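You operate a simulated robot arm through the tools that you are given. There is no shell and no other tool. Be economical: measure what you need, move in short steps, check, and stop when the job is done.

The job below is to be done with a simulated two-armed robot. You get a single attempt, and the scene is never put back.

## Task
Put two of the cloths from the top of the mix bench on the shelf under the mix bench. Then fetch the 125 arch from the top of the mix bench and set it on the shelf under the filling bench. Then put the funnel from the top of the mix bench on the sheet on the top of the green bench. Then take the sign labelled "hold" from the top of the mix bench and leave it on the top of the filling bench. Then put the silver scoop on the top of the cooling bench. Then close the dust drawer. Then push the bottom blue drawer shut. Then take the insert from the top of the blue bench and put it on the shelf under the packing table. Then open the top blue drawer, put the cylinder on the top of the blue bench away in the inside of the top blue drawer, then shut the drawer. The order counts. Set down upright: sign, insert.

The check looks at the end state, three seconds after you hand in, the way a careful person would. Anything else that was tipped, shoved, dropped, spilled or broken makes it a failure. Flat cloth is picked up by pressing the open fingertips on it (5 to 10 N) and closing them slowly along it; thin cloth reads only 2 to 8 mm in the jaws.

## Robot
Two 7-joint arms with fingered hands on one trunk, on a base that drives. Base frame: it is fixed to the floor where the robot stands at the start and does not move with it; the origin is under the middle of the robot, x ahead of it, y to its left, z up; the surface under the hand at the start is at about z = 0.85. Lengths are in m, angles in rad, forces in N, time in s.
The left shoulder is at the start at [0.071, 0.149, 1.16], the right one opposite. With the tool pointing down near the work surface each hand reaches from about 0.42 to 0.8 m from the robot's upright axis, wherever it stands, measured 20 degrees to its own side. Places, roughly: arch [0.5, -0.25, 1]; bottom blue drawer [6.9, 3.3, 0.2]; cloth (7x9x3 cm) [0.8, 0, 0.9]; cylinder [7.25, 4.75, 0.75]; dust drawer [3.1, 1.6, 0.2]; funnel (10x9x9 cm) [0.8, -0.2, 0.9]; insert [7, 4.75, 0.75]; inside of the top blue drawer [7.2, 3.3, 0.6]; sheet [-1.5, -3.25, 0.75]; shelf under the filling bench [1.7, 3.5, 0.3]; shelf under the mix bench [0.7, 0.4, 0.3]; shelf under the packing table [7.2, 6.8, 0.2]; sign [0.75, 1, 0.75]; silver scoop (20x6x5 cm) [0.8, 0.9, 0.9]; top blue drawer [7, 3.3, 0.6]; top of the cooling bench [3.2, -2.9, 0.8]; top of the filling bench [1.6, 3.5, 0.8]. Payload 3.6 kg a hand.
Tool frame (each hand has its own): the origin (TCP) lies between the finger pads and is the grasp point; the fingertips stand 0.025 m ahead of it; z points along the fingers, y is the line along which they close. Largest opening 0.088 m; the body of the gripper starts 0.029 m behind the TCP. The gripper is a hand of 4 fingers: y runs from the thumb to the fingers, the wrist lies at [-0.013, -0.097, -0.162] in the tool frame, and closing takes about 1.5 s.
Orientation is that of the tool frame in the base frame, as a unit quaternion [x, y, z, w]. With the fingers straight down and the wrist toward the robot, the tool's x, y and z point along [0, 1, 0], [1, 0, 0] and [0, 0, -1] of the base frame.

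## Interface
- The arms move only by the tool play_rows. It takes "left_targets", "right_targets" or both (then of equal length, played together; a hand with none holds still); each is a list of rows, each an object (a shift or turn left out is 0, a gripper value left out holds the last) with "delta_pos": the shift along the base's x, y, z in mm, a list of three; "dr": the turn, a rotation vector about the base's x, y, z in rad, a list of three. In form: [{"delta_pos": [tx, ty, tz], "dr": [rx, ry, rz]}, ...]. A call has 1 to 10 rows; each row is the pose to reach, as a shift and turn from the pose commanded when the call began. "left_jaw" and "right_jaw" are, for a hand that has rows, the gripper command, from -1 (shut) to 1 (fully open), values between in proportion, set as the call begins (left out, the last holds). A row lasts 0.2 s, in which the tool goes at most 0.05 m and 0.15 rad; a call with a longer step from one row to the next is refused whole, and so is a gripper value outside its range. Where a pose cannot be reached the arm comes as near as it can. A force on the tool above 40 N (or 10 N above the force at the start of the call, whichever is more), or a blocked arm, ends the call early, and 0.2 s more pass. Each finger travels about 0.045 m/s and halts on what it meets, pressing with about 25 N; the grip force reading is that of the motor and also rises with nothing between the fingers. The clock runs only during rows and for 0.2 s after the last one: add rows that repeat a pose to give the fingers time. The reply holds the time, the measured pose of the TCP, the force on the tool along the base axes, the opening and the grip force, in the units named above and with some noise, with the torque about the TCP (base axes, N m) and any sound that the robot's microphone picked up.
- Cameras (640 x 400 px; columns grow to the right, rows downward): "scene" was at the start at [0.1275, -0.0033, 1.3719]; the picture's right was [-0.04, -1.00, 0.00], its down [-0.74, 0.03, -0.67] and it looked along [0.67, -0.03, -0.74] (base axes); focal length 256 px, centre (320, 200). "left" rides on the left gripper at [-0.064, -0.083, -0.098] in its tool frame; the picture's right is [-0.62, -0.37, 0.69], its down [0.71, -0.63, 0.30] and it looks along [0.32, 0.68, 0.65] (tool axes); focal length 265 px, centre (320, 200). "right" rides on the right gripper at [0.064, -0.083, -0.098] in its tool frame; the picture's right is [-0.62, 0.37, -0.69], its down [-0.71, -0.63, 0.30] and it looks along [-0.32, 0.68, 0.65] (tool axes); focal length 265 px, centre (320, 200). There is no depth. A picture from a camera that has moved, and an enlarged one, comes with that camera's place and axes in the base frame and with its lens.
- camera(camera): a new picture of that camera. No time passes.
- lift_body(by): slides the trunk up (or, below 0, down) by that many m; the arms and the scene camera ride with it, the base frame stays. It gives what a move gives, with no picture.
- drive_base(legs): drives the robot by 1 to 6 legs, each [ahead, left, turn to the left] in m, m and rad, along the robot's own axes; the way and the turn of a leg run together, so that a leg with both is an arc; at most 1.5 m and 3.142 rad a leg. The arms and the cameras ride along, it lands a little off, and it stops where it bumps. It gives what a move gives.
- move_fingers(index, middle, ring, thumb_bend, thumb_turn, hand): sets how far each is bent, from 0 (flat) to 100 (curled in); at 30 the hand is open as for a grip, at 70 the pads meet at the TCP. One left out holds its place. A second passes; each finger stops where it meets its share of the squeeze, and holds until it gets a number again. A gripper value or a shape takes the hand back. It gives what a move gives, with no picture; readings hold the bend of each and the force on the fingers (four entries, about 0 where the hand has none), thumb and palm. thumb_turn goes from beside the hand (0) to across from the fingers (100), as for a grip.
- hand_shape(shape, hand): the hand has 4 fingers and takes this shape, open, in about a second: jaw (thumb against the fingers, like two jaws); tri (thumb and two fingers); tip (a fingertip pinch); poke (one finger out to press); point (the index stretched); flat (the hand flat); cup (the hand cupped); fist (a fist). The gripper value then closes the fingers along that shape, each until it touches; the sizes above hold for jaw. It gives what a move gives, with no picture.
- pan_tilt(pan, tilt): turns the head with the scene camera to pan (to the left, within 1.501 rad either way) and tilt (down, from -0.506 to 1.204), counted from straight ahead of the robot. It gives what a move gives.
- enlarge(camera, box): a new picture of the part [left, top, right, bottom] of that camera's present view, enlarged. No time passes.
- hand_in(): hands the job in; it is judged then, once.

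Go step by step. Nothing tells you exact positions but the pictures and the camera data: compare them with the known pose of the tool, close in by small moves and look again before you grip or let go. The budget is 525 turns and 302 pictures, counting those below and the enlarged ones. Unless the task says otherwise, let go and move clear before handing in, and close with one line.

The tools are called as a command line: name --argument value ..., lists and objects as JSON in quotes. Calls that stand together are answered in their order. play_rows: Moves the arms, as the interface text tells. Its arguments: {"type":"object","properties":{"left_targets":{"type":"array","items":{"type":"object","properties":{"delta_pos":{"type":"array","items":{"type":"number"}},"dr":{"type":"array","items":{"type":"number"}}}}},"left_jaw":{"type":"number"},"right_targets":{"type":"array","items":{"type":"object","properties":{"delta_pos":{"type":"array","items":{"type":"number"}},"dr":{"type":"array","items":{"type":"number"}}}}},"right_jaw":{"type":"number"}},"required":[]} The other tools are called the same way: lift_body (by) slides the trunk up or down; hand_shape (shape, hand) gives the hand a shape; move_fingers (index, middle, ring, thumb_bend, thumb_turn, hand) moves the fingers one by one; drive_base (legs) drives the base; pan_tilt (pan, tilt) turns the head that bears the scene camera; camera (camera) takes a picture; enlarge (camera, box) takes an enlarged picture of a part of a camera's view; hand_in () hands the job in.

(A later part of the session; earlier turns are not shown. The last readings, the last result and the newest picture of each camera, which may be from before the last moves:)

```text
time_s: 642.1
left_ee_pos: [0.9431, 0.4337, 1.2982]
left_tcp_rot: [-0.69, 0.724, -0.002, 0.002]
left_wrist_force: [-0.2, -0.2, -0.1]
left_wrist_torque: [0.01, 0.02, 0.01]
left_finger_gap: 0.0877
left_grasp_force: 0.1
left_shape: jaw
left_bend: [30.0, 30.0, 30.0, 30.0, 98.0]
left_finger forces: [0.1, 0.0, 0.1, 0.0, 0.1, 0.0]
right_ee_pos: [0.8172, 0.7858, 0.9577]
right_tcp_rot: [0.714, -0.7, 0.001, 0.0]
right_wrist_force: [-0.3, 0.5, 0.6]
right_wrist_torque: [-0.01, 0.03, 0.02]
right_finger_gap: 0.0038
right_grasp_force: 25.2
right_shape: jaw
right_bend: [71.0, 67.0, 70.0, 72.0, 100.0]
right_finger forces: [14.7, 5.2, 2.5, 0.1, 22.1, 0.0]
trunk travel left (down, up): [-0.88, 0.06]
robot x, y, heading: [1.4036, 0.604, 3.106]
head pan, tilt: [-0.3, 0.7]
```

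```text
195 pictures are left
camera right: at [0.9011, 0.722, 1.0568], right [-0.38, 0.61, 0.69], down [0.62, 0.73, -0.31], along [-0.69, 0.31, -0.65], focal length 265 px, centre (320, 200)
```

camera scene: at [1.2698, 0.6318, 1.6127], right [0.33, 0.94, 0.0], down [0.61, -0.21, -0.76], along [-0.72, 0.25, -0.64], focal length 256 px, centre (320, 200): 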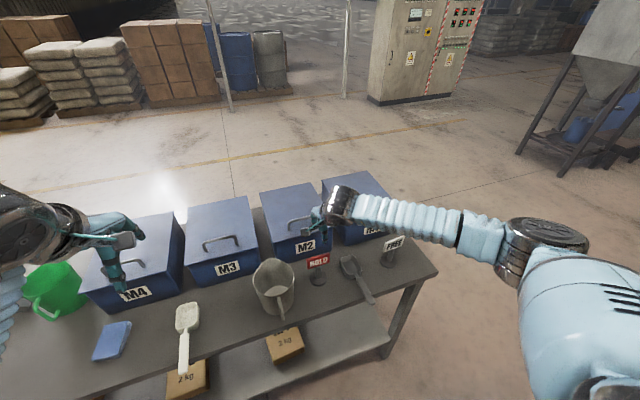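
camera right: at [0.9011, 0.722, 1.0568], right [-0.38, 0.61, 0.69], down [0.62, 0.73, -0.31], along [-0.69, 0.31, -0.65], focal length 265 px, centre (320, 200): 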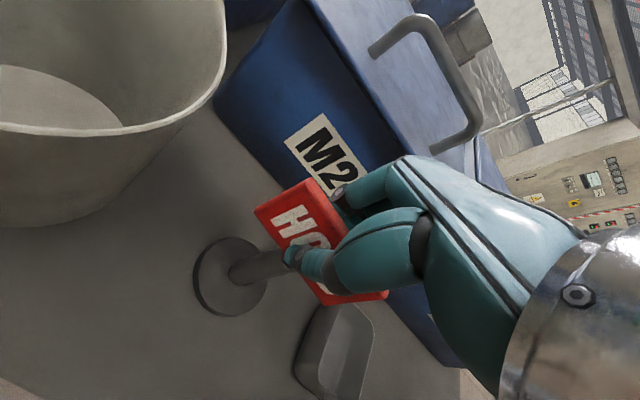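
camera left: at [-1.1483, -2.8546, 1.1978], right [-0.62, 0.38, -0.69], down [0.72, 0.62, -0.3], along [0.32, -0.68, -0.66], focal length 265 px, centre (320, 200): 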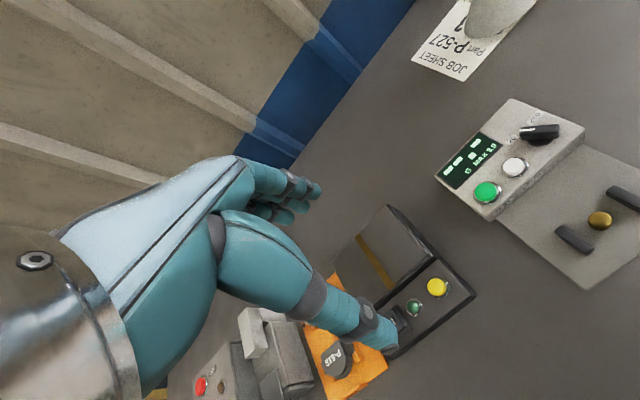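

Sign gripped. Lifting it clear.

play_rows --right_targets '[{"delta_pos": [0, 0, 20]}, {"delta_pos": [0, 0, 50]}, {"delta_pos": [0, 0, 90]}, {"delta_pos": [0, 0, 130]}, {"delta_pos": [0, 0, 170]}, {"delta_pos": [0, 0, 210]}, {"delta_pos": [0, 0, 240]}]'

camera --camera "right"

pan_tilt --pan -1.2 --tilt 0.5

camera --camera "scene"

```text
time_s: 643.7
left_ee_pos: [0.9425, 0.4332, 1.2971]
left_tcp_rot: [-0.691, 0.723, -0.002, 0.002]
left_wrist_force: [-0.1, 0.0, -0.7]
left_wrist_torque: [-0.03, 0.02, 0.0]
left_finger_gap: 0.0877
left_grasp_force: 0.1
left_shape: jaw
left_bend: [30.0, 30.0, 30.0, 30.0, 98.0]
left_finger forces: [0.0, 0.0, 0.1, 0.0, 0.1, 0.1]
right_ee_pos: [0.8176, 0.7852, 1.1986]
right_tcp_rot: [0.713, -0.701, 0.001, 0.001]
right_wrist_force: [0.3, -0.3, -2.4]
right_wrist_torque: [-0.04, -0.02, 0.01]
right_finger_gap: 0.0037
right_grasp_force: 25.1
right_shape: jaw
right_bend: [71.0, 71.0, 70.0, 72.0, 100.0]
right_finger forces: [15.2, 4.7, 2.4, 0.0, 22.2, 0.0]
trunk travel left (down, up): [-0.88, 0.06]
robot x, y, heading: [1.4055, 0.6003, 3.109]
head pan, tilt: [-0.3, 0.7]
```

```text
194 pictures are left
camera right: at [0.9013, 0.7225, 1.2979], right [-0.38, 0.61, 0.69], down [0.62, 0.73, -0.3], along [-0.69, 0.31, -0.65], focal length 265 px, centre (320, 200)
```

right: 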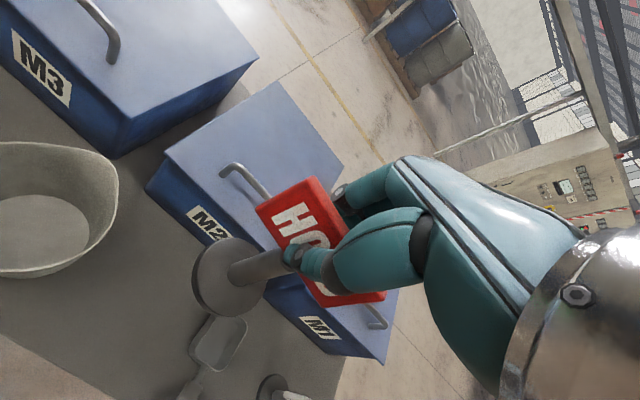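

```text
time_s: 644.9
left_ee_pos: [0.943, 0.4327, 1.2983]
left_tcp_rot: [-0.69, 0.724, -0.002, 0.002]
left_wrist_force: [0.5, 0.2, -1.2]
left_wrist_torque: [0.02, 0.02, -0.01]
left_finger_gap: 0.0878
left_grasp_force: 0.0
left_shape: jaw
left_bend: [30.0, 30.0, 30.0, 30.0, 98.0]
left_finger forces: [0.0, 0.0, 0.0, 0.0, 0.0, 0.0]
right_ee_pos: [0.8159, 0.7861, 1.1981]
right_tcp_rot: [0.713, -0.701, 0.001, 0.001]
right_wrist_force: [1.0, 0.6, -3.1]
right_wrist_torque: [0.01, 0.01, 0.04]
right_finger_gap: 0.0035
right_grasp_force: 24.6
right_shape: jaw
right_bend: [71.0, 71.0, 70.0, 72.0, 100.0]
right_finger forces: [15.2, 4.9, 2.5, 0.0, 22.2, 0.0]
trunk travel left (down, up): [-0.88, 0.06]
robot x, y, heading: [1.4051, 0.6028, 3.105]
head pan, tilt: [-1.201, 0.499]
```

```text
193 pictures are left
camera scene: at [1.321, 0.6905, 1.6305], right [0.94, 0.33, 0.0], down [0.16, -0.45, -0.88], along [-0.29, 0.83, -0.48], focal length 256 px, centre (320, 200)
```

scene: 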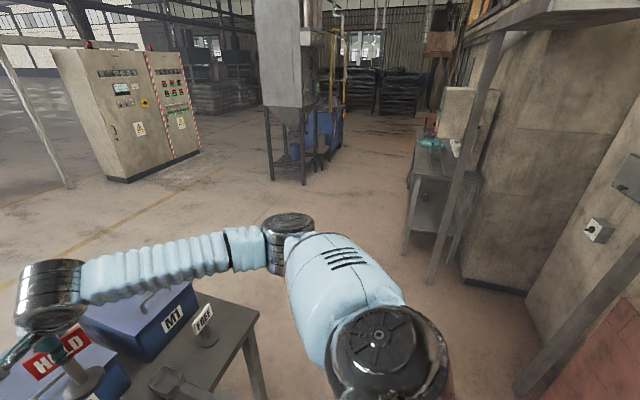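

Sign held upright. Driving around the bench end to the front of the filling bench.

drive_base --legs '[[-0.05, -1.2, 0], [0.8, -0.1, 0], [0, 0, -1.55], [0, 0, -1.555], [0, 1.1, 0]]'

pan_tilt --pan 0 --tilt 0.7

camera --camera "scene"

camera --camera "right"

```text
time_s: 704.1
left_ee_pos: [1.1713, 3.2261, 1.2974]
left_tcp_rot: [0.713, 0.701, -0.002, -0.002]
left_wrist_force: [-0.9, 0.0, 1.1]
left_wrist_torque: [0.0, -0.03, 0.0]
left_finger_gap: 0.0877
left_grasp_force: 0.0
left_shape: jaw
left_bend: [30.0, 30.0, 30.0, 30.0, 98.0]
left_finger forces: [0.0, 0.0, 0.0, 0.0, 0.0, 0.0]
right_ee_pos: [1.3092, 2.8779, 1.1984]
right_tcp_rot: [0.689, 0.725, 0.001, 0.0]
right_wrist_force: [0.2, 0.4, -2.8]
right_wrist_torque: [-0.01, -0.02, 0.0]
right_finger_gap: 0.0035
right_grasp_force: 24.8
right_shape: jaw
right_bend: [64.0, 72.0, 70.0, 72.0, 99.0]
right_finger forces: [17.1, 3.9, 1.3, 0.0, 22.3, 0.0]
trunk travel left (down, up): [-0.88, 0.06]
robot x, y, heading: [0.718, 3.0426, -0.008]
head pan, tilt: [-1.201, 0.499]
```

```text
time_s: 705.5
left_ee_pos: [1.1715, 3.2251, 1.2973]
left_tcp_rot: [0.714, 0.7, -0.001, -0.002]
left_wrist_force: [0.3, -1.0, 0.5]
left_wrist_torque: [0.0, -0.02, -0.01]
left_finger_gap: 0.0878
left_grasp_force: 0.0
left_shape: jaw
left_bend: [30.0, 30.0, 30.0, 30.0, 98.0]
left_finger forces: [0.1, 0.1, 0.0, 0.1, 0.1, 0.0]
right_ee_pos: [1.3091, 2.877, 1.1975]
right_tcp_rot: [0.69, 0.724, 0.0, 0.0]
right_wrist_force: [-0.1, 0.2, -3.0]
right_wrist_torque: [0.0, 0.0, -0.04]
right_finger_gap: 0.0037
right_grasp_force: 25.0
right_shape: jaw
right_bend: [64.0, 72.0, 70.0, 72.0, 99.0]
right_finger forces: [17.1, 3.9, 1.3, 0.0, 22.2, 0.0]
trunk travel left (down, up): [-0.88, 0.06]
robot x, y, heading: [0.7159, 3.0428, -0.003]
head pan, tilt: [0.0, 0.7]
```

```text
192 pictures are left
camera scene: at [0.8501, 3.0414, 1.6128], right [-0.01, -1.0, 0.0], down [-0.64, 0.0, -0.76], along [0.76, -0.01, -0.64], focal length 256 px, centre (320, 200)
```

scene: 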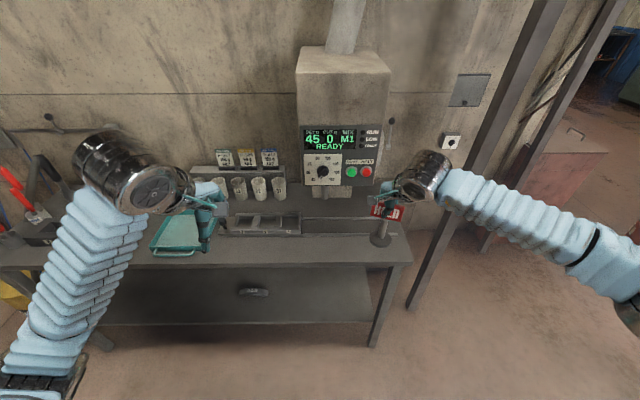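

```text
191 pictures are left
camera right: at [1.2223, 2.9369, 1.2974], right [0.4, -0.6, 0.69], down [-0.59, -0.74, -0.31], along [0.7, -0.29, -0.65], focal length 265 px, centre (320, 200)
```

right: 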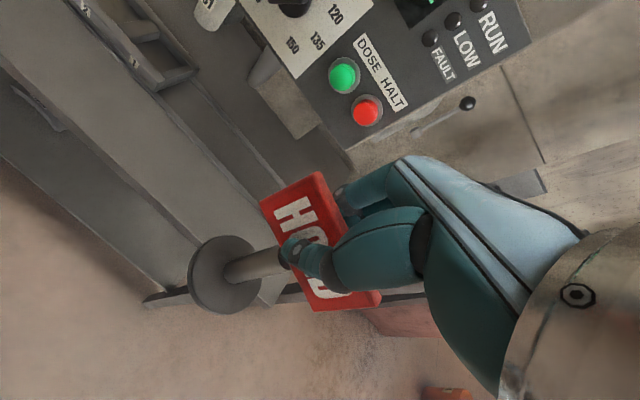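

enlarge --camera "scene" --box '[200, 170, 430, 290]'

```text
2.78 times, centred on (315, 230) of scene
camera zoom: at [0.8501, 3.0414, 1.6128], right [-0.01, -1.0, 0.0], down [-0.64, 0.0, -0.76], along [0.76, -0.01, -0.64], focal length 711 px, centre (334, 116)
```

zoom: 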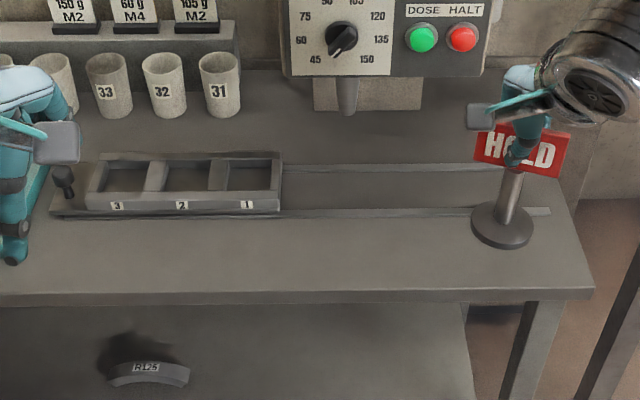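

The arch stands fine on the shelf. There's a free front strip (x 1.44–1.57) on the bench top at y≈2.88 for the sign. Driving in 0.2 m.

drive_base --legs '[[0.2, 0, 0]]'

play_rows --right_targets '[{"delta_pos": [0, 10, -40]}, {"delta_pos": [0, 20, -80]}, {"delta_pos": [0, 20, -120]}, {"delta_pos": [0, 20, -160]}, {"delta_pos": [0, 20, -200]}, {"delta_pos": [0, 20, -230]}]'

enlarge --camera "scene" --box '[260, 200, 460, 340]'

camera --camera "right"

```text
time_s: 708.6
left_ee_pos: [1.3571, 3.2238, 1.3008]
left_tcp_rot: [0.713, 0.701, 0.002, 0.0]
left_wrist_force: [-0.1, 0.2, 0.4]
left_wrist_torque: [0.04, 0.03, -0.01]
left_finger_gap: 0.0878
left_grasp_force: 0.0
left_shape: jaw
left_bend: [30.0, 30.0, 30.0, 30.0, 98.0]
left_finger forces: [0.0, 0.0, 0.1, 0.1, 0.0, 0.1]
right_ee_pos: [1.4881, 2.8807, 1.1965]
right_tcp_rot: [0.687, 0.727, -0.006, -0.006]
right_wrist_force: [-26.1, 0.8, 3.7]
right_wrist_torque: [-0.21, -0.8, -0.17]
right_finger_gap: 0.0016
right_grasp_force: 25.0
right_shape: jaw
right_bend: [65.0, 71.0, 70.0, 72.0, 97.0]
right_finger forces: [17.0, 31.6, 0.0, 0.0, 23.9, 0.0]
trunk travel left (down, up): [-0.88, 0.06]
robot x, y, heading: [0.9107, 3.0424, -0.008]
head pan, tilt: [0.0, 0.7]
stopped in leg 1: the force on the tool passed its limit at 49 N (the readings are from after the stop); the commanded pose is now the measured one
```

```text
time_s: 709.0
left_ee_pos: [1.3574, 3.2224, 1.301]
left_tcp_rot: [0.713, 0.701, 0.002, -0.001]
left_wrist_force: [0.3, 0.1, 0.1]
left_wrist_torque: [-0.03, 0.02, 0.0]
left_finger_gap: 0.0876
left_grasp_force: 0.1
left_shape: jaw
left_bend: [30.0, 30.0, 30.0, 30.0, 98.0]
left_finger forces: [0.1, 0.0, 0.0, 0.1, 0.1, 0.0]
right_ee_pos: [1.4877, 2.8848, 1.1685]
right_tcp_rot: [0.689, 0.725, -0.003, -0.002]
right_wrist_force: [-39.0, -9.8, 16.4]
right_wrist_torque: [0.08, -1.27, -0.28]
right_finger_gap: 0.0008
right_grasp_force: 24.9
right_shape: jaw
right_bend: [69.0, 72.0, 70.0, 72.0, 96.0]
right_finger forces: [45.4, 30.5, 0.0, 0.1, 26.5, 0.0]
trunk travel left (down, up): [-0.88, 0.06]
robot x, y, heading: [0.9135, 3.0381, -0.005]
head pan, tilt: [0.0, 0.7]
heard: click
stopped in row 2 (right hand): the force on the tool passed its limit at 79 N (the readings are from after the stop); the commanded pose is now the measured one
```

```text
2.86 times, centred on (360, 270) of scene
camera zoom: at [1.0312, 3.0377, 1.6141], right [-0.01, -1.0, 0.0], down [-0.64, 0.01, -0.77], along [0.77, 0.0, -0.64], focal length 730 px, centre (206, 0)
```

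zoom: 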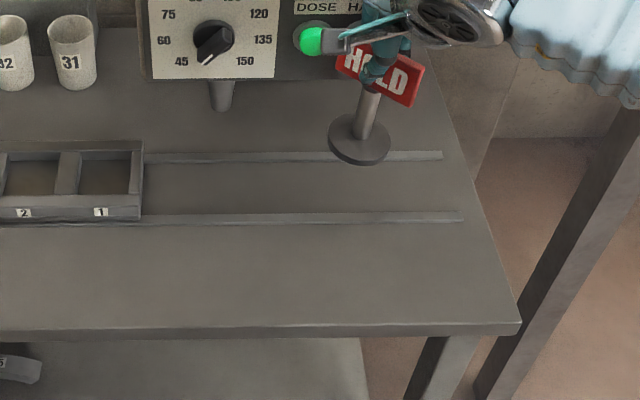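

```text
188 pictures are left
camera right: at [1.4027, 2.9442, 1.2687], right [0.4, -0.6, 0.69], down [-0.59, -0.75, -0.3], along [0.69, -0.29, -0.66], focal length 265 px, centre (320, 200)
```

right: 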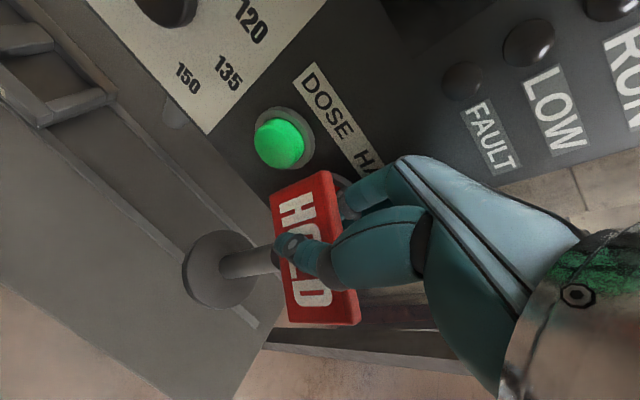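

My hand ran into the dosing unit, which overhangs the bench more than I judged, and I heard a click, so a button may have been pressed. Backing straight off and checking.

drive_base --legs '[[-0.15, 0, 0]]'

pan_tilt --pan 0 --tilt 0.5

camera --camera "scene"

enlarge --camera "scene" --box '[260, 110, 460, 260]'

```text
time_s: 711.6
left_ee_pos: [1.2169, 3.228, 1.2966]
left_tcp_rot: [0.713, 0.701, -0.003, -0.001]
left_wrist_force: [-0.3, -0.1, 0.2]
left_wrist_torque: [-0.02, -0.01, -0.04]
left_finger_gap: 0.0877
left_grasp_force: 0.0
left_shape: jaw
left_bend: [30.0, 30.0, 30.0, 30.0, 98.0]
left_finger forces: [0.0, 0.1, 0.0, 0.0, 0.0, 0.1]
right_ee_pos: [1.3497, 2.8888, 1.1625]
right_tcp_rot: [0.691, 0.723, -0.006, -0.004]
right_wrist_force: [-0.6, 0.3, -2.1]
right_wrist_torque: [-0.05, 0.02, -0.05]
right_finger_gap: 0.0028
right_grasp_force: 25.2
right_shape: jaw
right_bend: [64.0, 72.0, 70.0, 73.0, 97.0]
right_finger forces: [17.9, 2.9, 0.1, 0.0, 20.9, 0.0]
trunk travel left (down, up): [-0.88, 0.06]
robot x, y, heading: [0.7585, 3.0424, -0.005]
head pan, tilt: [0.0, 0.7]
```

```text
time_s: 712.3
left_ee_pos: [1.2197, 3.2265, 1.2977]
left_tcp_rot: [0.714, 0.7, -0.003, -0.003]
left_wrist_force: [1.1, -0.9, 0.2]
left_wrist_torque: [0.02, -0.03, 0.01]
left_finger_gap: 0.0879
left_grasp_force: 0.0
left_shape: jaw
left_bend: [30.0, 30.0, 30.0, 30.0, 98.0]
left_finger forces: [0.0, 0.1, 0.0, 0.0, 0.0, 0.1]
right_ee_pos: [1.3489, 2.8876, 1.162]
right_tcp_rot: [0.69, 0.723, -0.005, -0.005]
right_wrist_force: [0.2, 0.0, -2.5]
right_wrist_torque: [-0.04, -0.04, 0.01]
right_finger_gap: 0.003
right_grasp_force: 25.3
right_shape: jaw
right_bend: [64.0, 72.0, 70.0, 73.0, 97.0]
right_finger forces: [17.9, 2.9, 0.0, 0.1, 20.9, 0.0]
trunk travel left (down, up): [-0.88, 0.06]
robot x, y, heading: [0.7546, 3.0451, -0.008]
head pan, tilt: [0.0, 0.499]
```

```text
187 pictures are left
camera scene: at [0.8982, 3.043, 1.6303], right [-0.01, -1.0, 0.0], down [-0.48, 0.0, -0.88], along [0.88, -0.01, -0.48], focal length 256 px, centre (320, 200)
```

scene: 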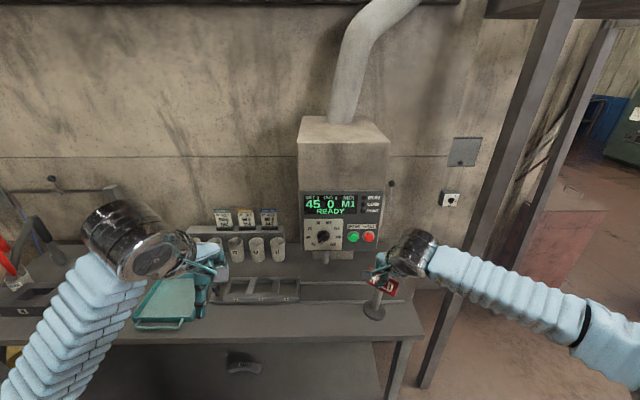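

```text
2.67 times, centred on (360, 185) of scene
camera zoom: at [0.8982, 3.043, 1.6303], right [-0.01, -1.0, 0.0], down [-0.48, 0.0, -0.88], along [0.88, -0.01, -0.48], focal length 681 px, centre (213, 240)
```

zoom: 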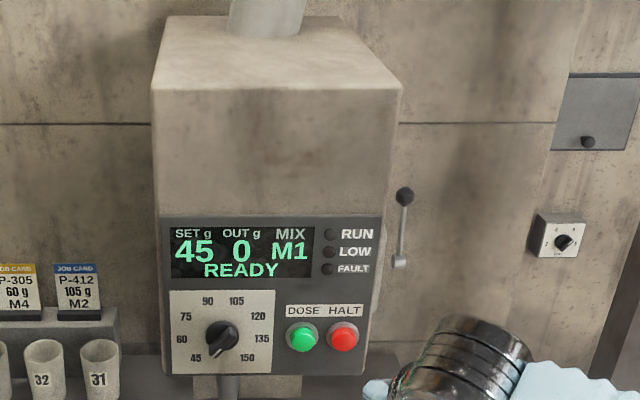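

The display still reads READY with 0 out and no lamps lit, so nothing was dosed. Checking how the sign sits in the hand now.

enlarge --camera "scene" --box '[320, 220, 450, 340]'

camera --camera "right"

```text
3.33 times, centred on (385, 280) of scene
camera zoom: at [0.8982, 3.043, 1.6303], right [-0.01, -1.0, 0.0], down [-0.48, 0.0, -0.88], along [0.88, -0.01, -0.48], focal length 852 px, centre (103, -67)
```

zoom: 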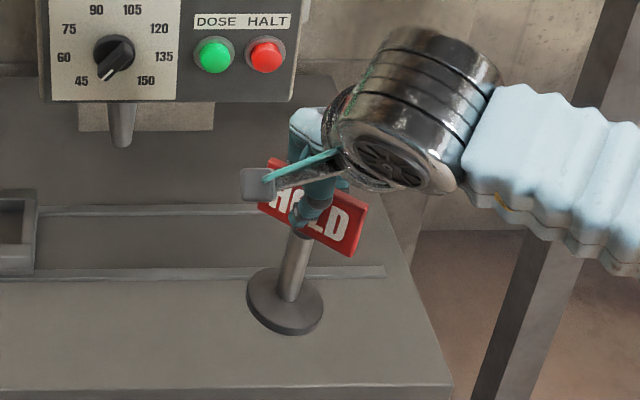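

```text
184 pictures are left
camera right: at [1.2646, 2.9474, 1.2625], right [0.41, -0.6, 0.69], down [-0.6, -0.74, -0.29], along [0.69, -0.29, -0.66], focal length 265 px, centre (320, 200)
```

right: 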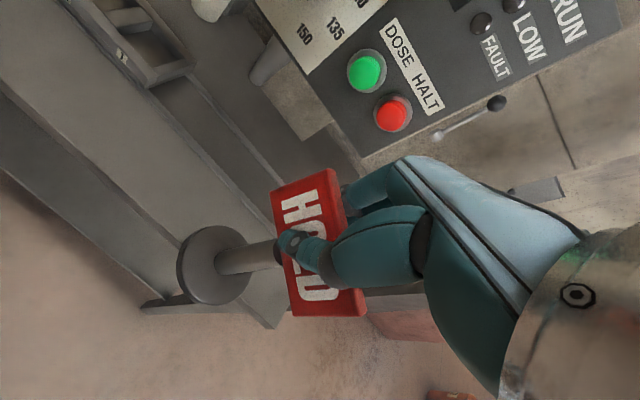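

The sign only yawed slightly in the grip and is still upright. I'll lower it, shift right so the hand stays beside the dosing unit, then go in at low height.

play_rows --right_targets '[{"delta_pos": [0, -25, -30]}, {"delta_pos": [0, -50, -60]}, {"delta_pos": [0, -75, -90]}, {"delta_pos": [0, -100, -120]}, {"delta_pos": [0, -112, -150]}, {"delta_pos": [0, -112, -170]}]'

drive_base --legs '[[0.14, 0, 0]]'

pan_tilt --pan -0.2 --tilt 0.8

camera --camera "scene"

camera --camera "right"

```text
time_s: 713.7
left_ee_pos: [1.218, 3.2257, 1.2972]
left_tcp_rot: [0.713, 0.701, -0.003, -0.004]
left_wrist_force: [-0.2, 0.1, 0.1]
left_wrist_torque: [-0.01, 0.0, 0.0]
left_finger_gap: 0.0879
left_grasp_force: 0.1
left_shape: jaw
left_bend: [30.0, 30.0, 30.0, 30.0, 98.0]
left_finger forces: [0.0, 0.0, 0.0, 0.0, 0.0, 0.0]
right_ee_pos: [1.3492, 2.7745, 0.9918]
right_tcp_rot: [0.69, 0.724, -0.006, -0.004]
right_wrist_force: [-0.1, 0.5, -3.0]
right_wrist_torque: [-0.02, 0.01, -0.06]
right_finger_gap: 0.0029
right_grasp_force: 24.9
right_shape: jaw
right_bend: [64.0, 72.0, 70.0, 73.0, 97.0]
right_finger forces: [18.1, 2.8, 0.0, 0.0, 21.0, 0.1]
trunk travel left (down, up): [-0.88, 0.06]
robot x, y, heading: [0.7579, 3.0425, -0.004]
head pan, tilt: [0.0, 0.499]
```

```text
time_s: 716.1
left_ee_pos: [1.3508, 3.2249, 1.2998]
left_tcp_rot: [0.714, 0.701, -0.001, -0.001]
left_wrist_force: [-0.5, 0.6, 0.1]
left_wrist_torque: [-0.02, 0.0, -0.01]
left_finger_gap: 0.0877
left_grasp_force: 0.1
left_shape: jaw
left_bend: [30.0, 30.0, 30.0, 30.0, 98.0]
left_finger forces: [0.0, 0.1, 0.1, 0.0, 0.0, 0.1]
right_ee_pos: [1.4845, 2.7721, 0.9943]
right_tcp_rot: [0.69, 0.724, -0.005, -0.003]
right_wrist_force: [-0.7, 0.6, -1.6]
right_wrist_torque: [-0.03, 0.01, -0.02]
right_finger_gap: 0.0026
right_grasp_force: 24.9
right_shape: jaw
right_bend: [64.0, 72.0, 70.0, 73.0, 97.0]
right_finger forces: [18.3, 3.0, 0.0, 0.1, 21.4, 0.1]
trunk travel left (down, up): [-0.88, 0.06]
robot x, y, heading: [0.8962, 3.0426, -0.007]
head pan, tilt: [0.0, 0.499]
```

```text
time_s: 716.9
left_ee_pos: [1.3555, 3.2265, 1.2975]
left_tcp_rot: [0.713, 0.701, -0.003, -0.002]
left_wrist_force: [0.1, 1.1, -0.3]
left_wrist_torque: [0.0, 0.01, -0.01]
left_finger_gap: 0.0877
left_grasp_force: 0.1
left_shape: jaw
left_bend: [30.0, 30.0, 30.0, 30.0, 98.0]
left_finger forces: [0.0, 0.0, 0.1, 0.1, 0.1, 0.1]
right_ee_pos: [1.4872, 2.7762, 0.9938]
right_tcp_rot: [0.69, 0.724, -0.005, -0.004]
right_wrist_force: [0.6, 0.7, -1.7]
right_wrist_torque: [-0.03, -0.03, -0.01]
right_finger_gap: 0.0029
right_grasp_force: 24.9
right_shape: jaw
right_bend: [64.0, 72.0, 70.0, 73.0, 97.0]
right_finger forces: [18.3, 2.9, 0.0, 0.1, 21.3, 0.0]
trunk travel left (down, up): [-0.88, 0.06]
robot x, y, heading: [0.9024, 3.0389, -0.007]
head pan, tilt: [-0.201, 0.799]
```

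```text
183 pictures are left
camera scene: at [1.0286, 3.027, 1.6047], right [-0.2, -0.98, 0.0], down [-0.7, 0.15, -0.7], along [0.68, -0.14, -0.72], focal length 256 px, centre (320, 200)
```

scene: 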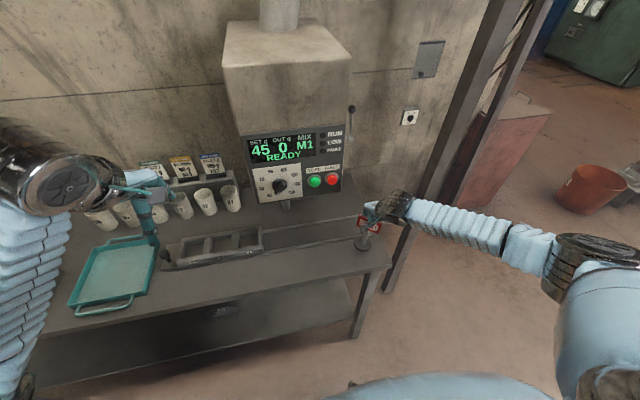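

```text
182 pictures are left
camera right: at [1.4016, 2.8356, 1.0936], right [0.41, -0.6, 0.69], down [-0.6, -0.75, -0.29], along [0.69, -0.29, -0.66], focal length 265 px, centre (320, 200)
```

right: 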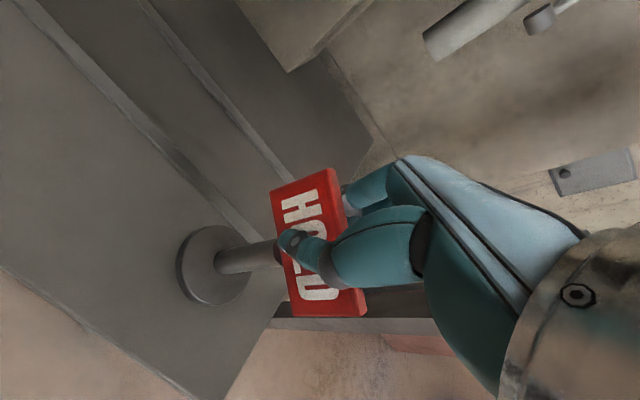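

Over the free corner of the bench. Lowering gently until contact.

play_rows --right_targets '[{"delta_pos": [0, 0, -15]}, {"delta_pos": [0, 0, -30]}, {"delta_pos": [0, 0, -40]}, {"delta_pos": [0, 0, -48]}, {"delta_pos": [0, 0, -54]}]'

camera --camera "right"

enlarge --camera "scene" --box '[320, 180, 440, 280]'

```text
time_s: 718.1
left_ee_pos: [1.3494, 3.2275, 1.2997]
left_tcp_rot: [0.714, 0.7, -0.001, 0.001]
left_wrist_force: [0.5, -0.9, 1.0]
left_wrist_torque: [0.0, -0.02, -0.01]
left_finger_gap: 0.0876
left_grasp_force: 0.0
left_shape: jaw
left_bend: [30.0, 30.0, 30.0, 30.0, 98.0]
left_finger forces: [0.0, 0.0, 0.0, 0.0, 0.1, 0.0]
right_ee_pos: [1.4894, 2.7784, 0.9496]
right_tcp_rot: [0.689, 0.725, 0.001, 0.001]
right_wrist_force: [-5.8, 6.0, 38.2]
right_wrist_torque: [0.47, -0.16, 0.18]
right_finger_gap: 0.005
right_grasp_force: 25.3
right_shape: jaw
right_bend: [71.0, 73.0, 70.0, 77.0, 94.0]
right_finger forces: [26.2, 0.7, 0.0, 0.0, 32.1, 0.1]
trunk travel left (down, up): [-0.88, 0.06]
robot x, y, heading: [0.9047, 3.0372, -0.01]
head pan, tilt: [-0.201, 0.799]
```

```text
181 pictures are left
camera right: at [1.4017, 2.839, 1.0482], right [0.4, -0.6, 0.69], down [-0.59, -0.74, -0.31], along [0.7, -0.29, -0.65], focal length 265 px, centre (320, 200)
```

right: 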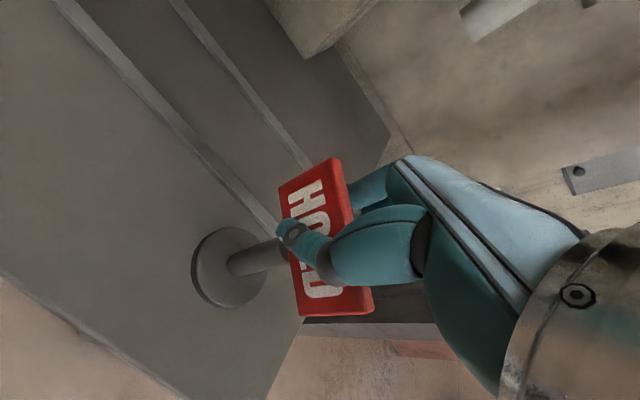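

```text
4.00 times, centred on (380, 230) of scene
camera zoom: at [1.0193, 3.0294, 1.6059], right [-0.21, -0.98, 0.0], down [-0.7, 0.15, -0.7], along [0.69, -0.15, -0.71], focal length 1022 px, centre (80, 80)
```

zoom: 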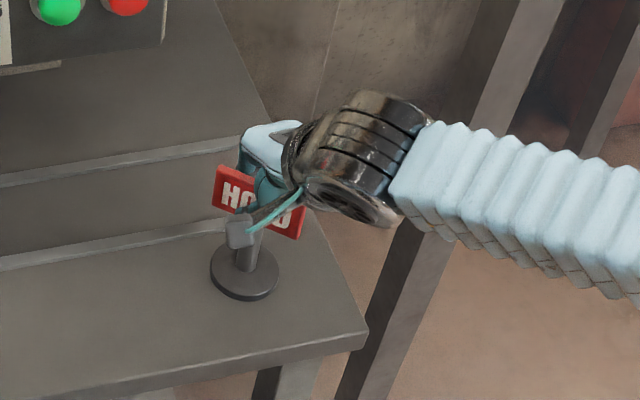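

Firm contact with the bench. Easing pressure and releasing.

play_rows --right_targets '[{"delta_pos": [0, 0, 5]}, {"delta_pos": [0, 0, 8]}, {"delta_pos": [0, 0, 8]}]'

enlarge --camera "scene" --box '[320, 180, 440, 280]'

```text
time_s: 718.9
left_ee_pos: [1.3545, 3.2277, 1.2973]
left_tcp_rot: [0.713, 0.701, -0.003, -0.001]
left_wrist_force: [0.1, 0.1, 1.1]
left_wrist_torque: [-0.02, -0.02, 0.03]
left_finger_gap: 0.0878
left_grasp_force: 0.1
left_shape: jaw
left_bend: [30.0, 30.0, 30.0, 30.0, 98.0]
left_finger forces: [0.0, 0.0, 0.0, 0.0, 0.1, 0.1]
right_ee_pos: [1.4881, 2.7753, 0.9496]
right_tcp_rot: [0.69, 0.723, -0.004, -0.002]
right_wrist_force: [1.5, 6.0, 18.4]
right_wrist_torque: [0.2, -0.32, 0.08]
right_finger_gap: 0.0044
right_grasp_force: 24.9
right_shape: jaw
right_bend: [71.0, 73.0, 70.0, 76.0, 94.0]
right_finger forces: [27.5, 0.5, 0.0, 0.0, 25.8, 0.0]
trunk travel left (down, up): [-0.88, 0.06]
robot x, y, heading: [0.9015, 3.0435, -0.007]
head pan, tilt: [-0.201, 0.799]
```

```text
4.00 times, centred on (380, 230) of scene
camera zoom: at [1.0254, 3.0279, 1.6048], right [-0.21, -0.98, 0.0], down [-0.7, 0.15, -0.7], along [0.68, -0.14, -0.72], focal length 1022 px, centre (80, 80)
```

zoom: 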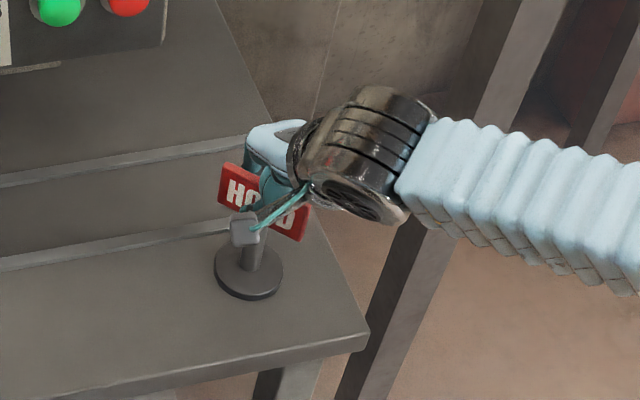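

play_rows --right_targets '[{"delta_pos": [0, 0, 3]}, {"delta_pos": [0, 0, 4]}, {"delta_pos": [0, 0, 4]}]'

play_rows --right_targets '[{}, {}, {}, {}, {}, {}]' --right_jaw 0.2

camera --camera "right"

```text
time_s: 719.7
left_ee_pos: [1.3553, 3.2254, 1.2977]
left_tcp_rot: [0.714, 0.7, -0.003, -0.003]
left_wrist_force: [-0.5, 0.2, 0.2]
left_wrist_torque: [-0.02, 0.04, 0.0]
left_finger_gap: 0.0881
left_grasp_force: 0.0
left_shape: jaw
left_bend: [30.0, 30.0, 30.0, 30.0, 98.0]
left_finger forces: [0.1, 0.0, 0.1, 0.0, 0.0, 0.0]
right_ee_pos: [1.4887, 2.7742, 0.9518]
right_tcp_rot: [0.69, 0.723, -0.008, -0.004]
right_wrist_force: [1.5, 1.7, 7.6]
right_wrist_torque: [0.01, -0.18, 0.01]
right_finger_gap: 0.004
right_grasp_force: 25.0
right_shape: jaw
right_bend: [71.0, 73.0, 70.0, 76.0, 94.0]
right_finger forces: [24.5, 0.4, 0.1, 0.1, 23.4, 0.0]
trunk travel left (down, up): [-0.88, 0.06]
robot x, y, heading: [0.8983, 3.0396, -0.006]
head pan, tilt: [-0.201, 0.799]
```

```text
time_s: 721.1
left_ee_pos: [1.3565, 3.2257, 1.298]
left_tcp_rot: [0.713, 0.701, -0.002, -0.003]
left_wrist_force: [0.4, -0.1, 0.3]
left_wrist_torque: [0.0, -0.02, -0.03]
left_finger_gap: 0.0876
left_grasp_force: 0.1
left_shape: jaw
left_bend: [30.0, 30.0, 30.0, 30.0, 98.0]
left_finger forces: [0.0, 0.0, 0.1, 0.1, 0.0, 0.0]
right_ee_pos: [1.4887, 2.7736, 0.9521]
right_tcp_rot: [0.689, 0.724, -0.005, -0.003]
right_wrist_force: [-0.1, -0.4, 0.1]
right_wrist_torque: [-0.02, 0.0, 0.0]
right_finger_gap: 0.0524
right_grasp_force: 0.1
right_shape: jaw
right_bend: [29.0, 41.0, 37.0, 65.0, 100.0]
right_finger forces: [0.1, 0.0, 0.0, 0.0, 0.1, 0.0]
trunk travel left (down, up): [-0.88, 0.06]
robot x, y, heading: [0.9041, 3.0408, -0.004]
head pan, tilt: [-0.201, 0.799]
```

```text
178 pictures are left
camera right: at [1.4043, 2.8344, 1.0516], right [0.41, -0.6, 0.69], down [-0.6, -0.74, -0.29], along [0.69, -0.29, -0.66], focal length 265 px, centre (320, 200)
```

right: 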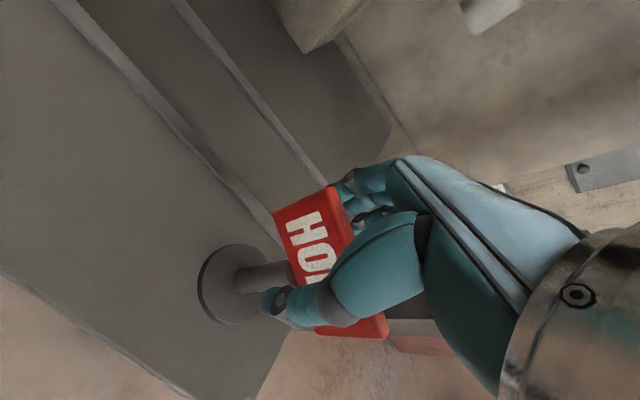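

Sign stands. Rising straight up and backing off.

play_rows --right_targets '[{"delta_pos": [0, 0, 20]}, {"delta_pos": [0, 0, 50]}, {"delta_pos": [0, 0, 80]}, {"delta_pos": [-10, 0, 120]}, {"delta_pos": [-40, 0, 140]}, {"delta_pos": [-80, 0, 160]}]'

drive_base --legs '[[-0.35, 0, 0]]'

enlarge --camera "scene" --box '[220, 100, 440, 300]'

```text
time_s: 722.5
left_ee_pos: [1.3536, 3.2252, 1.2992]
left_tcp_rot: [0.713, 0.701, -0.001, -0.001]
left_wrist_force: [0.3, 0.9, 0.7]
left_wrist_torque: [0.01, 0.02, -0.03]
left_finger_gap: 0.0879
left_grasp_force: 0.0
left_shape: jaw
left_bend: [30.0, 30.0, 30.0, 30.0, 98.0]
left_finger forces: [0.0, 0.0, 0.0, 0.0, 0.1, 0.1]
right_ee_pos: [1.4067, 2.7731, 1.1122]
right_tcp_rot: [0.69, 0.724, -0.004, -0.003]
right_wrist_force: [0.1, -0.1, 0.4]
right_wrist_torque: [-0.01, -0.01, -0.03]
right_finger_gap: 0.0527
right_grasp_force: 0.1
right_shape: jaw
right_bend: [29.0, 41.0, 37.0, 65.0, 100.0]
right_finger forces: [0.0, 0.1, 0.0, 0.1, 0.0, 0.1]
trunk travel left (down, up): [-0.88, 0.06]
robot x, y, heading: [0.9016, 3.0429, -0.004]
head pan, tilt: [-0.201, 0.799]
```

```text
time_s: 727.6
left_ee_pos: [1.0079, 3.2243, 1.2973]
left_tcp_rot: [0.714, 0.7, -0.003, -0.005]
left_wrist_force: [-0.7, 0.1, 1.0]
left_wrist_torque: [0.02, 0.0, 0.0]
left_finger_gap: 0.0878
left_grasp_force: 0.1
left_shape: jaw
left_bend: [30.0, 30.0, 30.0, 30.0, 98.0]
left_finger forces: [0.0, 0.1, 0.0, 0.1, 0.0, 0.0]
right_ee_pos: [1.0566, 2.7728, 1.1098]
right_tcp_rot: [0.691, 0.723, -0.004, -0.004]
right_wrist_force: [-0.8, 0.1, -0.8]
right_wrist_torque: [0.03, 0.0, -0.02]
right_finger_gap: 0.0524
right_grasp_force: 0.1
right_shape: jaw
right_bend: [29.0, 41.0, 37.0, 65.0, 100.0]
right_finger forces: [0.0, 0.0, 0.0, 0.0, 0.0, 0.0]
trunk travel left (down, up): [-0.88, 0.06]
robot x, y, heading: [0.5469, 3.0426, -0.017]
head pan, tilt: [-0.201, 0.799]
```

```text
2.00 times, centred on (330, 200) of scene
camera zoom: at [0.6771, 3.026, 1.6044], right [-0.21, -0.98, 0.0], down [-0.7, 0.15, -0.7], along [0.68, -0.15, -0.72], focal length 511 px, centre (300, 200)
```

zoom: 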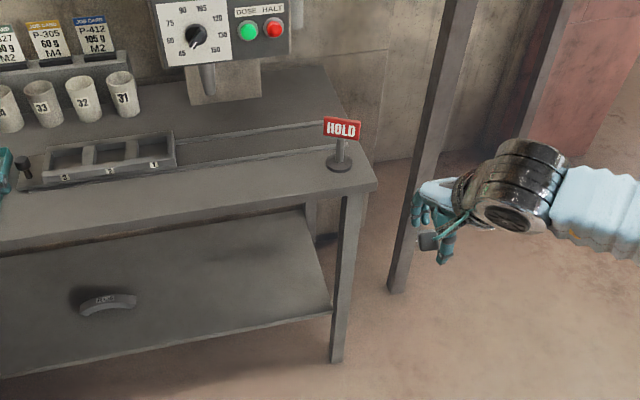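

HOLD sign stands on the filling bench. Next the silver scoop: returning behind the mix bench's far end.

drive_base --legs '[[0.1, -1.1, 0], [0, 0, 1.57], [0, 0, 1.58], [-0.8, 0, 0], [0, 1.2, 0], [0, 0, -0.64]]'

pan_tilt --pan 0 --tilt 0.8

camera --camera "scene"

```text
time_s: 791.5
left_ee_pos: [0.9311, 0.8494, 1.2978]
left_tcp_rot: [-0.432, 0.902, -0.003, 0.001]
left_wrist_force: [-0.8, 0.4, -0.8]
left_wrist_torque: [0.01, 0.0, 0.01]
left_finger_gap: 0.0881
left_grasp_force: 0.0
left_shape: jaw
left_bend: [30.0, 30.0, 30.0, 30.0, 98.0]
left_finger forces: [0.0, 0.1, 0.1, 0.0, 0.1, 0.0]
right_ee_pos: [1.1662, 1.2392, 1.1115]
right_tcp_rot: [-0.462, 0.887, -0.005, 0.002]
right_wrist_force: [0.0, -1.2, 0.4]
right_wrist_torque: [-0.02, 0.0, 0.02]
right_finger_gap: 0.0525
right_grasp_force: 0.1
right_shape: jaw
right_bend: [29.0, 41.0, 37.0, 65.0, 100.0]
right_finger forces: [0.0, 0.0, 0.0, 0.1, 0.1, 0.0]
trunk travel left (down, up): [-0.88, 0.06]
robot x, y, heading: [1.402, 0.714, 2.473]
head pan, tilt: [-0.201, 0.799]
```

```text
time_s: 792.2
left_ee_pos: [0.9312, 0.8504, 1.299]
left_tcp_rot: [-0.432, 0.902, -0.004, 0.001]
left_wrist_force: [0.6, -0.4, -0.4]
left_wrist_torque: [0.01, -0.01, 0.03]
left_finger_gap: 0.0879
left_grasp_force: 0.0
left_shape: jaw
left_bend: [30.0, 30.0, 30.0, 30.0, 98.0]
left_finger forces: [0.0, 0.0, 0.1, 0.0, 0.0, 0.0]
right_ee_pos: [1.1659, 1.2386, 1.1124]
right_tcp_rot: [-0.461, 0.887, -0.005, 0.003]
right_wrist_force: [-0.9, -0.9, 0.6]
right_wrist_torque: [0.01, 0.0, -0.02]
right_finger_gap: 0.0522
right_grasp_force: 0.0
right_shape: jaw
right_bend: [29.0, 41.0, 37.0, 65.0, 100.0]
right_finger forces: [0.0, 0.0, 0.0, 0.1, 0.0, 0.0]
trunk travel left (down, up): [-0.88, 0.06]
robot x, y, heading: [1.4031, 0.7186, 2.469]
head pan, tilt: [0.0, 0.799]
```

```text
176 pictures are left
camera scene: at [1.2996, 0.7961, 1.6046], right [0.62, 0.78, 0.0], down [0.56, -0.44, -0.7], along [-0.55, 0.43, -0.72], focal length 256 px, centre (320, 200)
```

scene: 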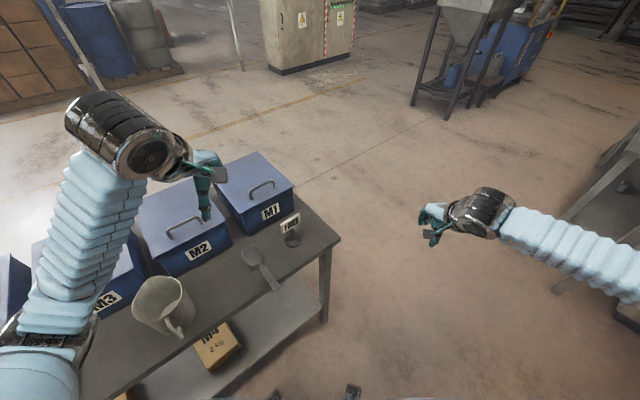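

enlarge --camera "scene" --box '[200, 190, 350, 310]'

camera --camera "left"

```text
3.33 times, centred on (275, 250) of scene
camera zoom: at [1.2996, 0.7961, 1.6046], right [0.62, 0.78, 0.0], down [0.56, -0.44, -0.7], along [-0.55, 0.43, -0.72], focal length 852 px, centre (470, 33)
```

zoom: 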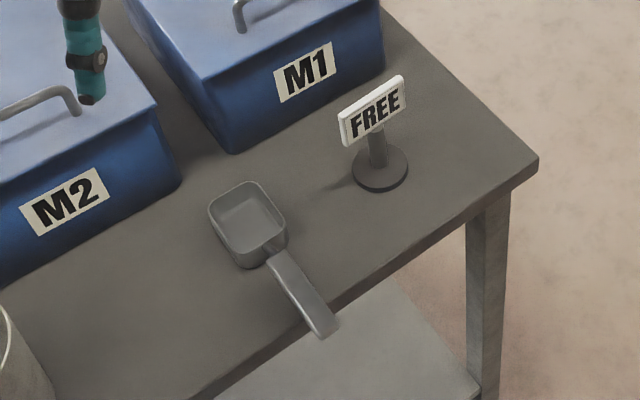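

```text
174 pictures are left
camera left: at [1.0344, 0.8489, 1.397], right [0.68, 0.25, -0.69], down [0.04, -0.95, -0.3], along [-0.73, 0.17, -0.66], focal length 265 px, centre (320, 200)
```

left: 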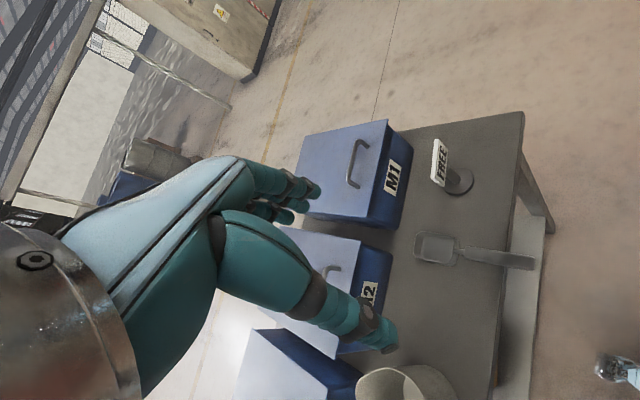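

Scoop handle runs along x at y≈0.904 from x 0.87 to 0.966. Turning the left hand to close across it and moving above.

play_rows --left_targets '[{"delta_pos": [-3, 6, -25], "dr": [0, 0, -0.09]}, {"delta_pos": [-6, 12, -50], "dr": [0, 0, -0.18]}, {"delta_pos": [-9, 18, -80], "dr": [0, 0, -0.27]}, {"delta_pos": [-12, 24, -110], "dr": [0, 0, -0.36]}, {"delta_pos": [-15, 30, -140], "dr": [0, 0, -0.45]}, {"delta_pos": [-18, 36, -170], "dr": [0, 0, -0.54]}, {"delta_pos": [-21, 42, -200], "dr": [0, 0, -0.63]}, {"delta_pos": [-24, 48, -230], "dr": [0, 0, -0.72]}, {"delta_pos": [-26, 54, -260], "dr": [0, 0, -0.8]}, {"delta_pos": [-26, 54, -280], "dr": [0, 0, -0.85]}]' --left_jaw 0.4

camera --camera "left"

enlarge --camera "scene" --box '[200, 190, 350, 310]'

```text
time_s: 794.4
left_ee_pos: [0.9028, 0.9036, 1.0172]
left_tcp_rot: [-0.022, 1.0, -0.003, -0.001]
left_wrist_force: [-0.7, 0.5, -0.2]
left_wrist_torque: [0.02, -0.01, -0.01]
left_finger_gap: 0.0622
left_grasp_force: 0.0
left_shape: jaw
left_bend: [27.0, 37.0, 34.0, 58.0, 99.0]
left_finger forces: [0.1, 0.0, 0.0, 0.1, 0.1, 0.1]
right_ee_pos: [1.1656, 1.237, 1.1116]
right_tcp_rot: [-0.462, 0.887, -0.005, 0.003]
right_wrist_force: [-0.2, -0.2, 1.7]
right_wrist_torque: [-0.02, 0.0, -0.02]
right_finger_gap: 0.0525
right_grasp_force: 0.0
right_shape: jaw
right_bend: [29.0, 41.0, 37.0, 65.0, 100.0]
right_finger forces: [0.0, 0.1, 0.0, 0.0, 0.1, 0.0]
trunk travel left (down, up): [-0.88, 0.06]
robot x, y, heading: [1.4027, 0.711, 2.472]
head pan, tilt: [0.0, 0.799]
```

```text
173 pictures are left
camera left: at [0.9698, 0.8241, 1.1166], right [0.63, -0.35, -0.69], down [-0.69, -0.66, -0.3], along [-0.35, 0.66, -0.66], focal length 265 px, centre (320, 200)
```

left: 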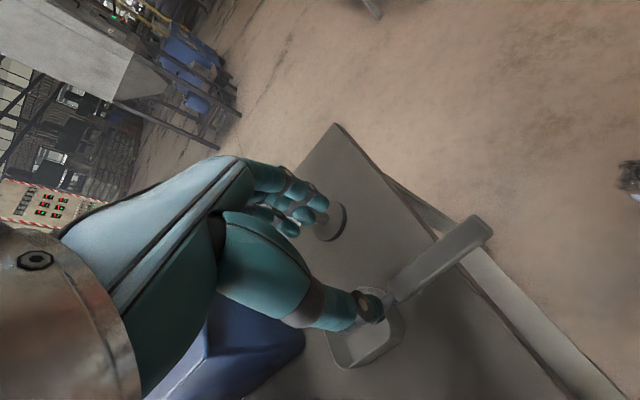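

```text
3.33 times, centred on (275, 250) of scene
camera zoom: at [1.2991, 0.7951, 1.6046], right [0.62, 0.79, 0.0], down [0.56, -0.44, -0.7], along [-0.55, 0.43, -0.72], focal length 852 px, centre (470, 33)
```

zoom: 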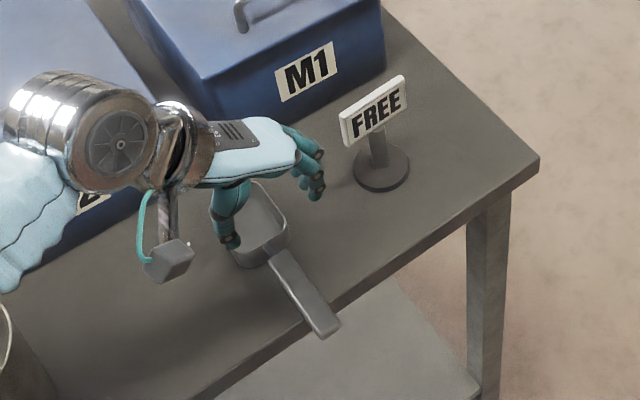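

play_rows --left_targets '[{"delta_pos": [6, -3, -40]}, {"delta_pos": [6, -3, -80]}, {"delta_pos": [6, -3, -105]}, {"delta_pos": [6, -3, -120]}, {"delta_pos": [6, -3, -130]}, {"delta_pos": [6, -3, -130]}]'

camera --camera "left"

enlarge --camera "scene" --box '[200, 190, 350, 310]'

```text
time_s: 795.8
left_ee_pos: [0.9109, 0.9004, 0.8881]
left_tcp_rot: [-0.022, 1.0, -0.004, -0.002]
left_wrist_force: [0.0, -0.2, -0.1]
left_wrist_torque: [-0.04, 0.04, 0.0]
left_finger_gap: 0.0619
left_grasp_force: 0.0
left_shape: jaw
left_bend: [27.0, 37.0, 34.0, 58.0, 99.0]
left_finger forces: [0.0, 0.0, 0.1, 0.1, 0.0, 0.0]
right_ee_pos: [1.1652, 1.238, 1.1105]
right_tcp_rot: [-0.462, 0.887, -0.005, 0.005]
right_wrist_force: [-0.6, -0.8, -0.5]
right_wrist_torque: [0.03, -0.01, -0.01]
right_finger_gap: 0.0527
right_grasp_force: 0.0
right_shape: jaw
right_bend: [29.0, 41.0, 37.0, 65.0, 100.0]
right_finger forces: [0.0, 0.0, 0.0, 0.1, 0.0, 0.0]
trunk travel left (down, up): [-0.88, 0.06]
robot x, y, heading: [1.4037, 0.7148, 2.47]
head pan, tilt: [0.0, 0.799]
```

```text
171 pictures are left
camera left: at [0.9773, 0.8209, 0.9874], right [0.63, -0.35, -0.69], down [-0.69, -0.66, -0.3], along [-0.35, 0.66, -0.66], focal length 265 px, centre (320, 200)
```

left: 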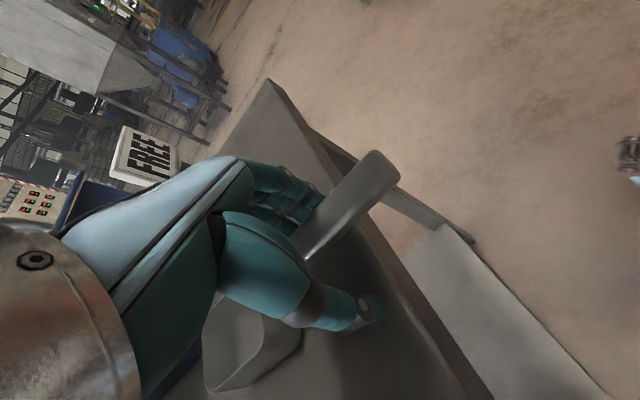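

```text
3.33 times, centred on (275, 250) of scene
camera zoom: at [1.2991, 0.7951, 1.6046], right [0.62, 0.79, 0.0], down [0.56, -0.44, -0.7], along [-0.55, 0.43, -0.72], focal length 852 px, centre (470, 33)
```

zoom: 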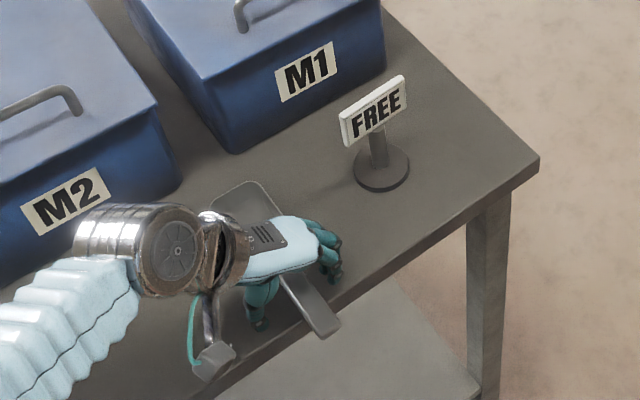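

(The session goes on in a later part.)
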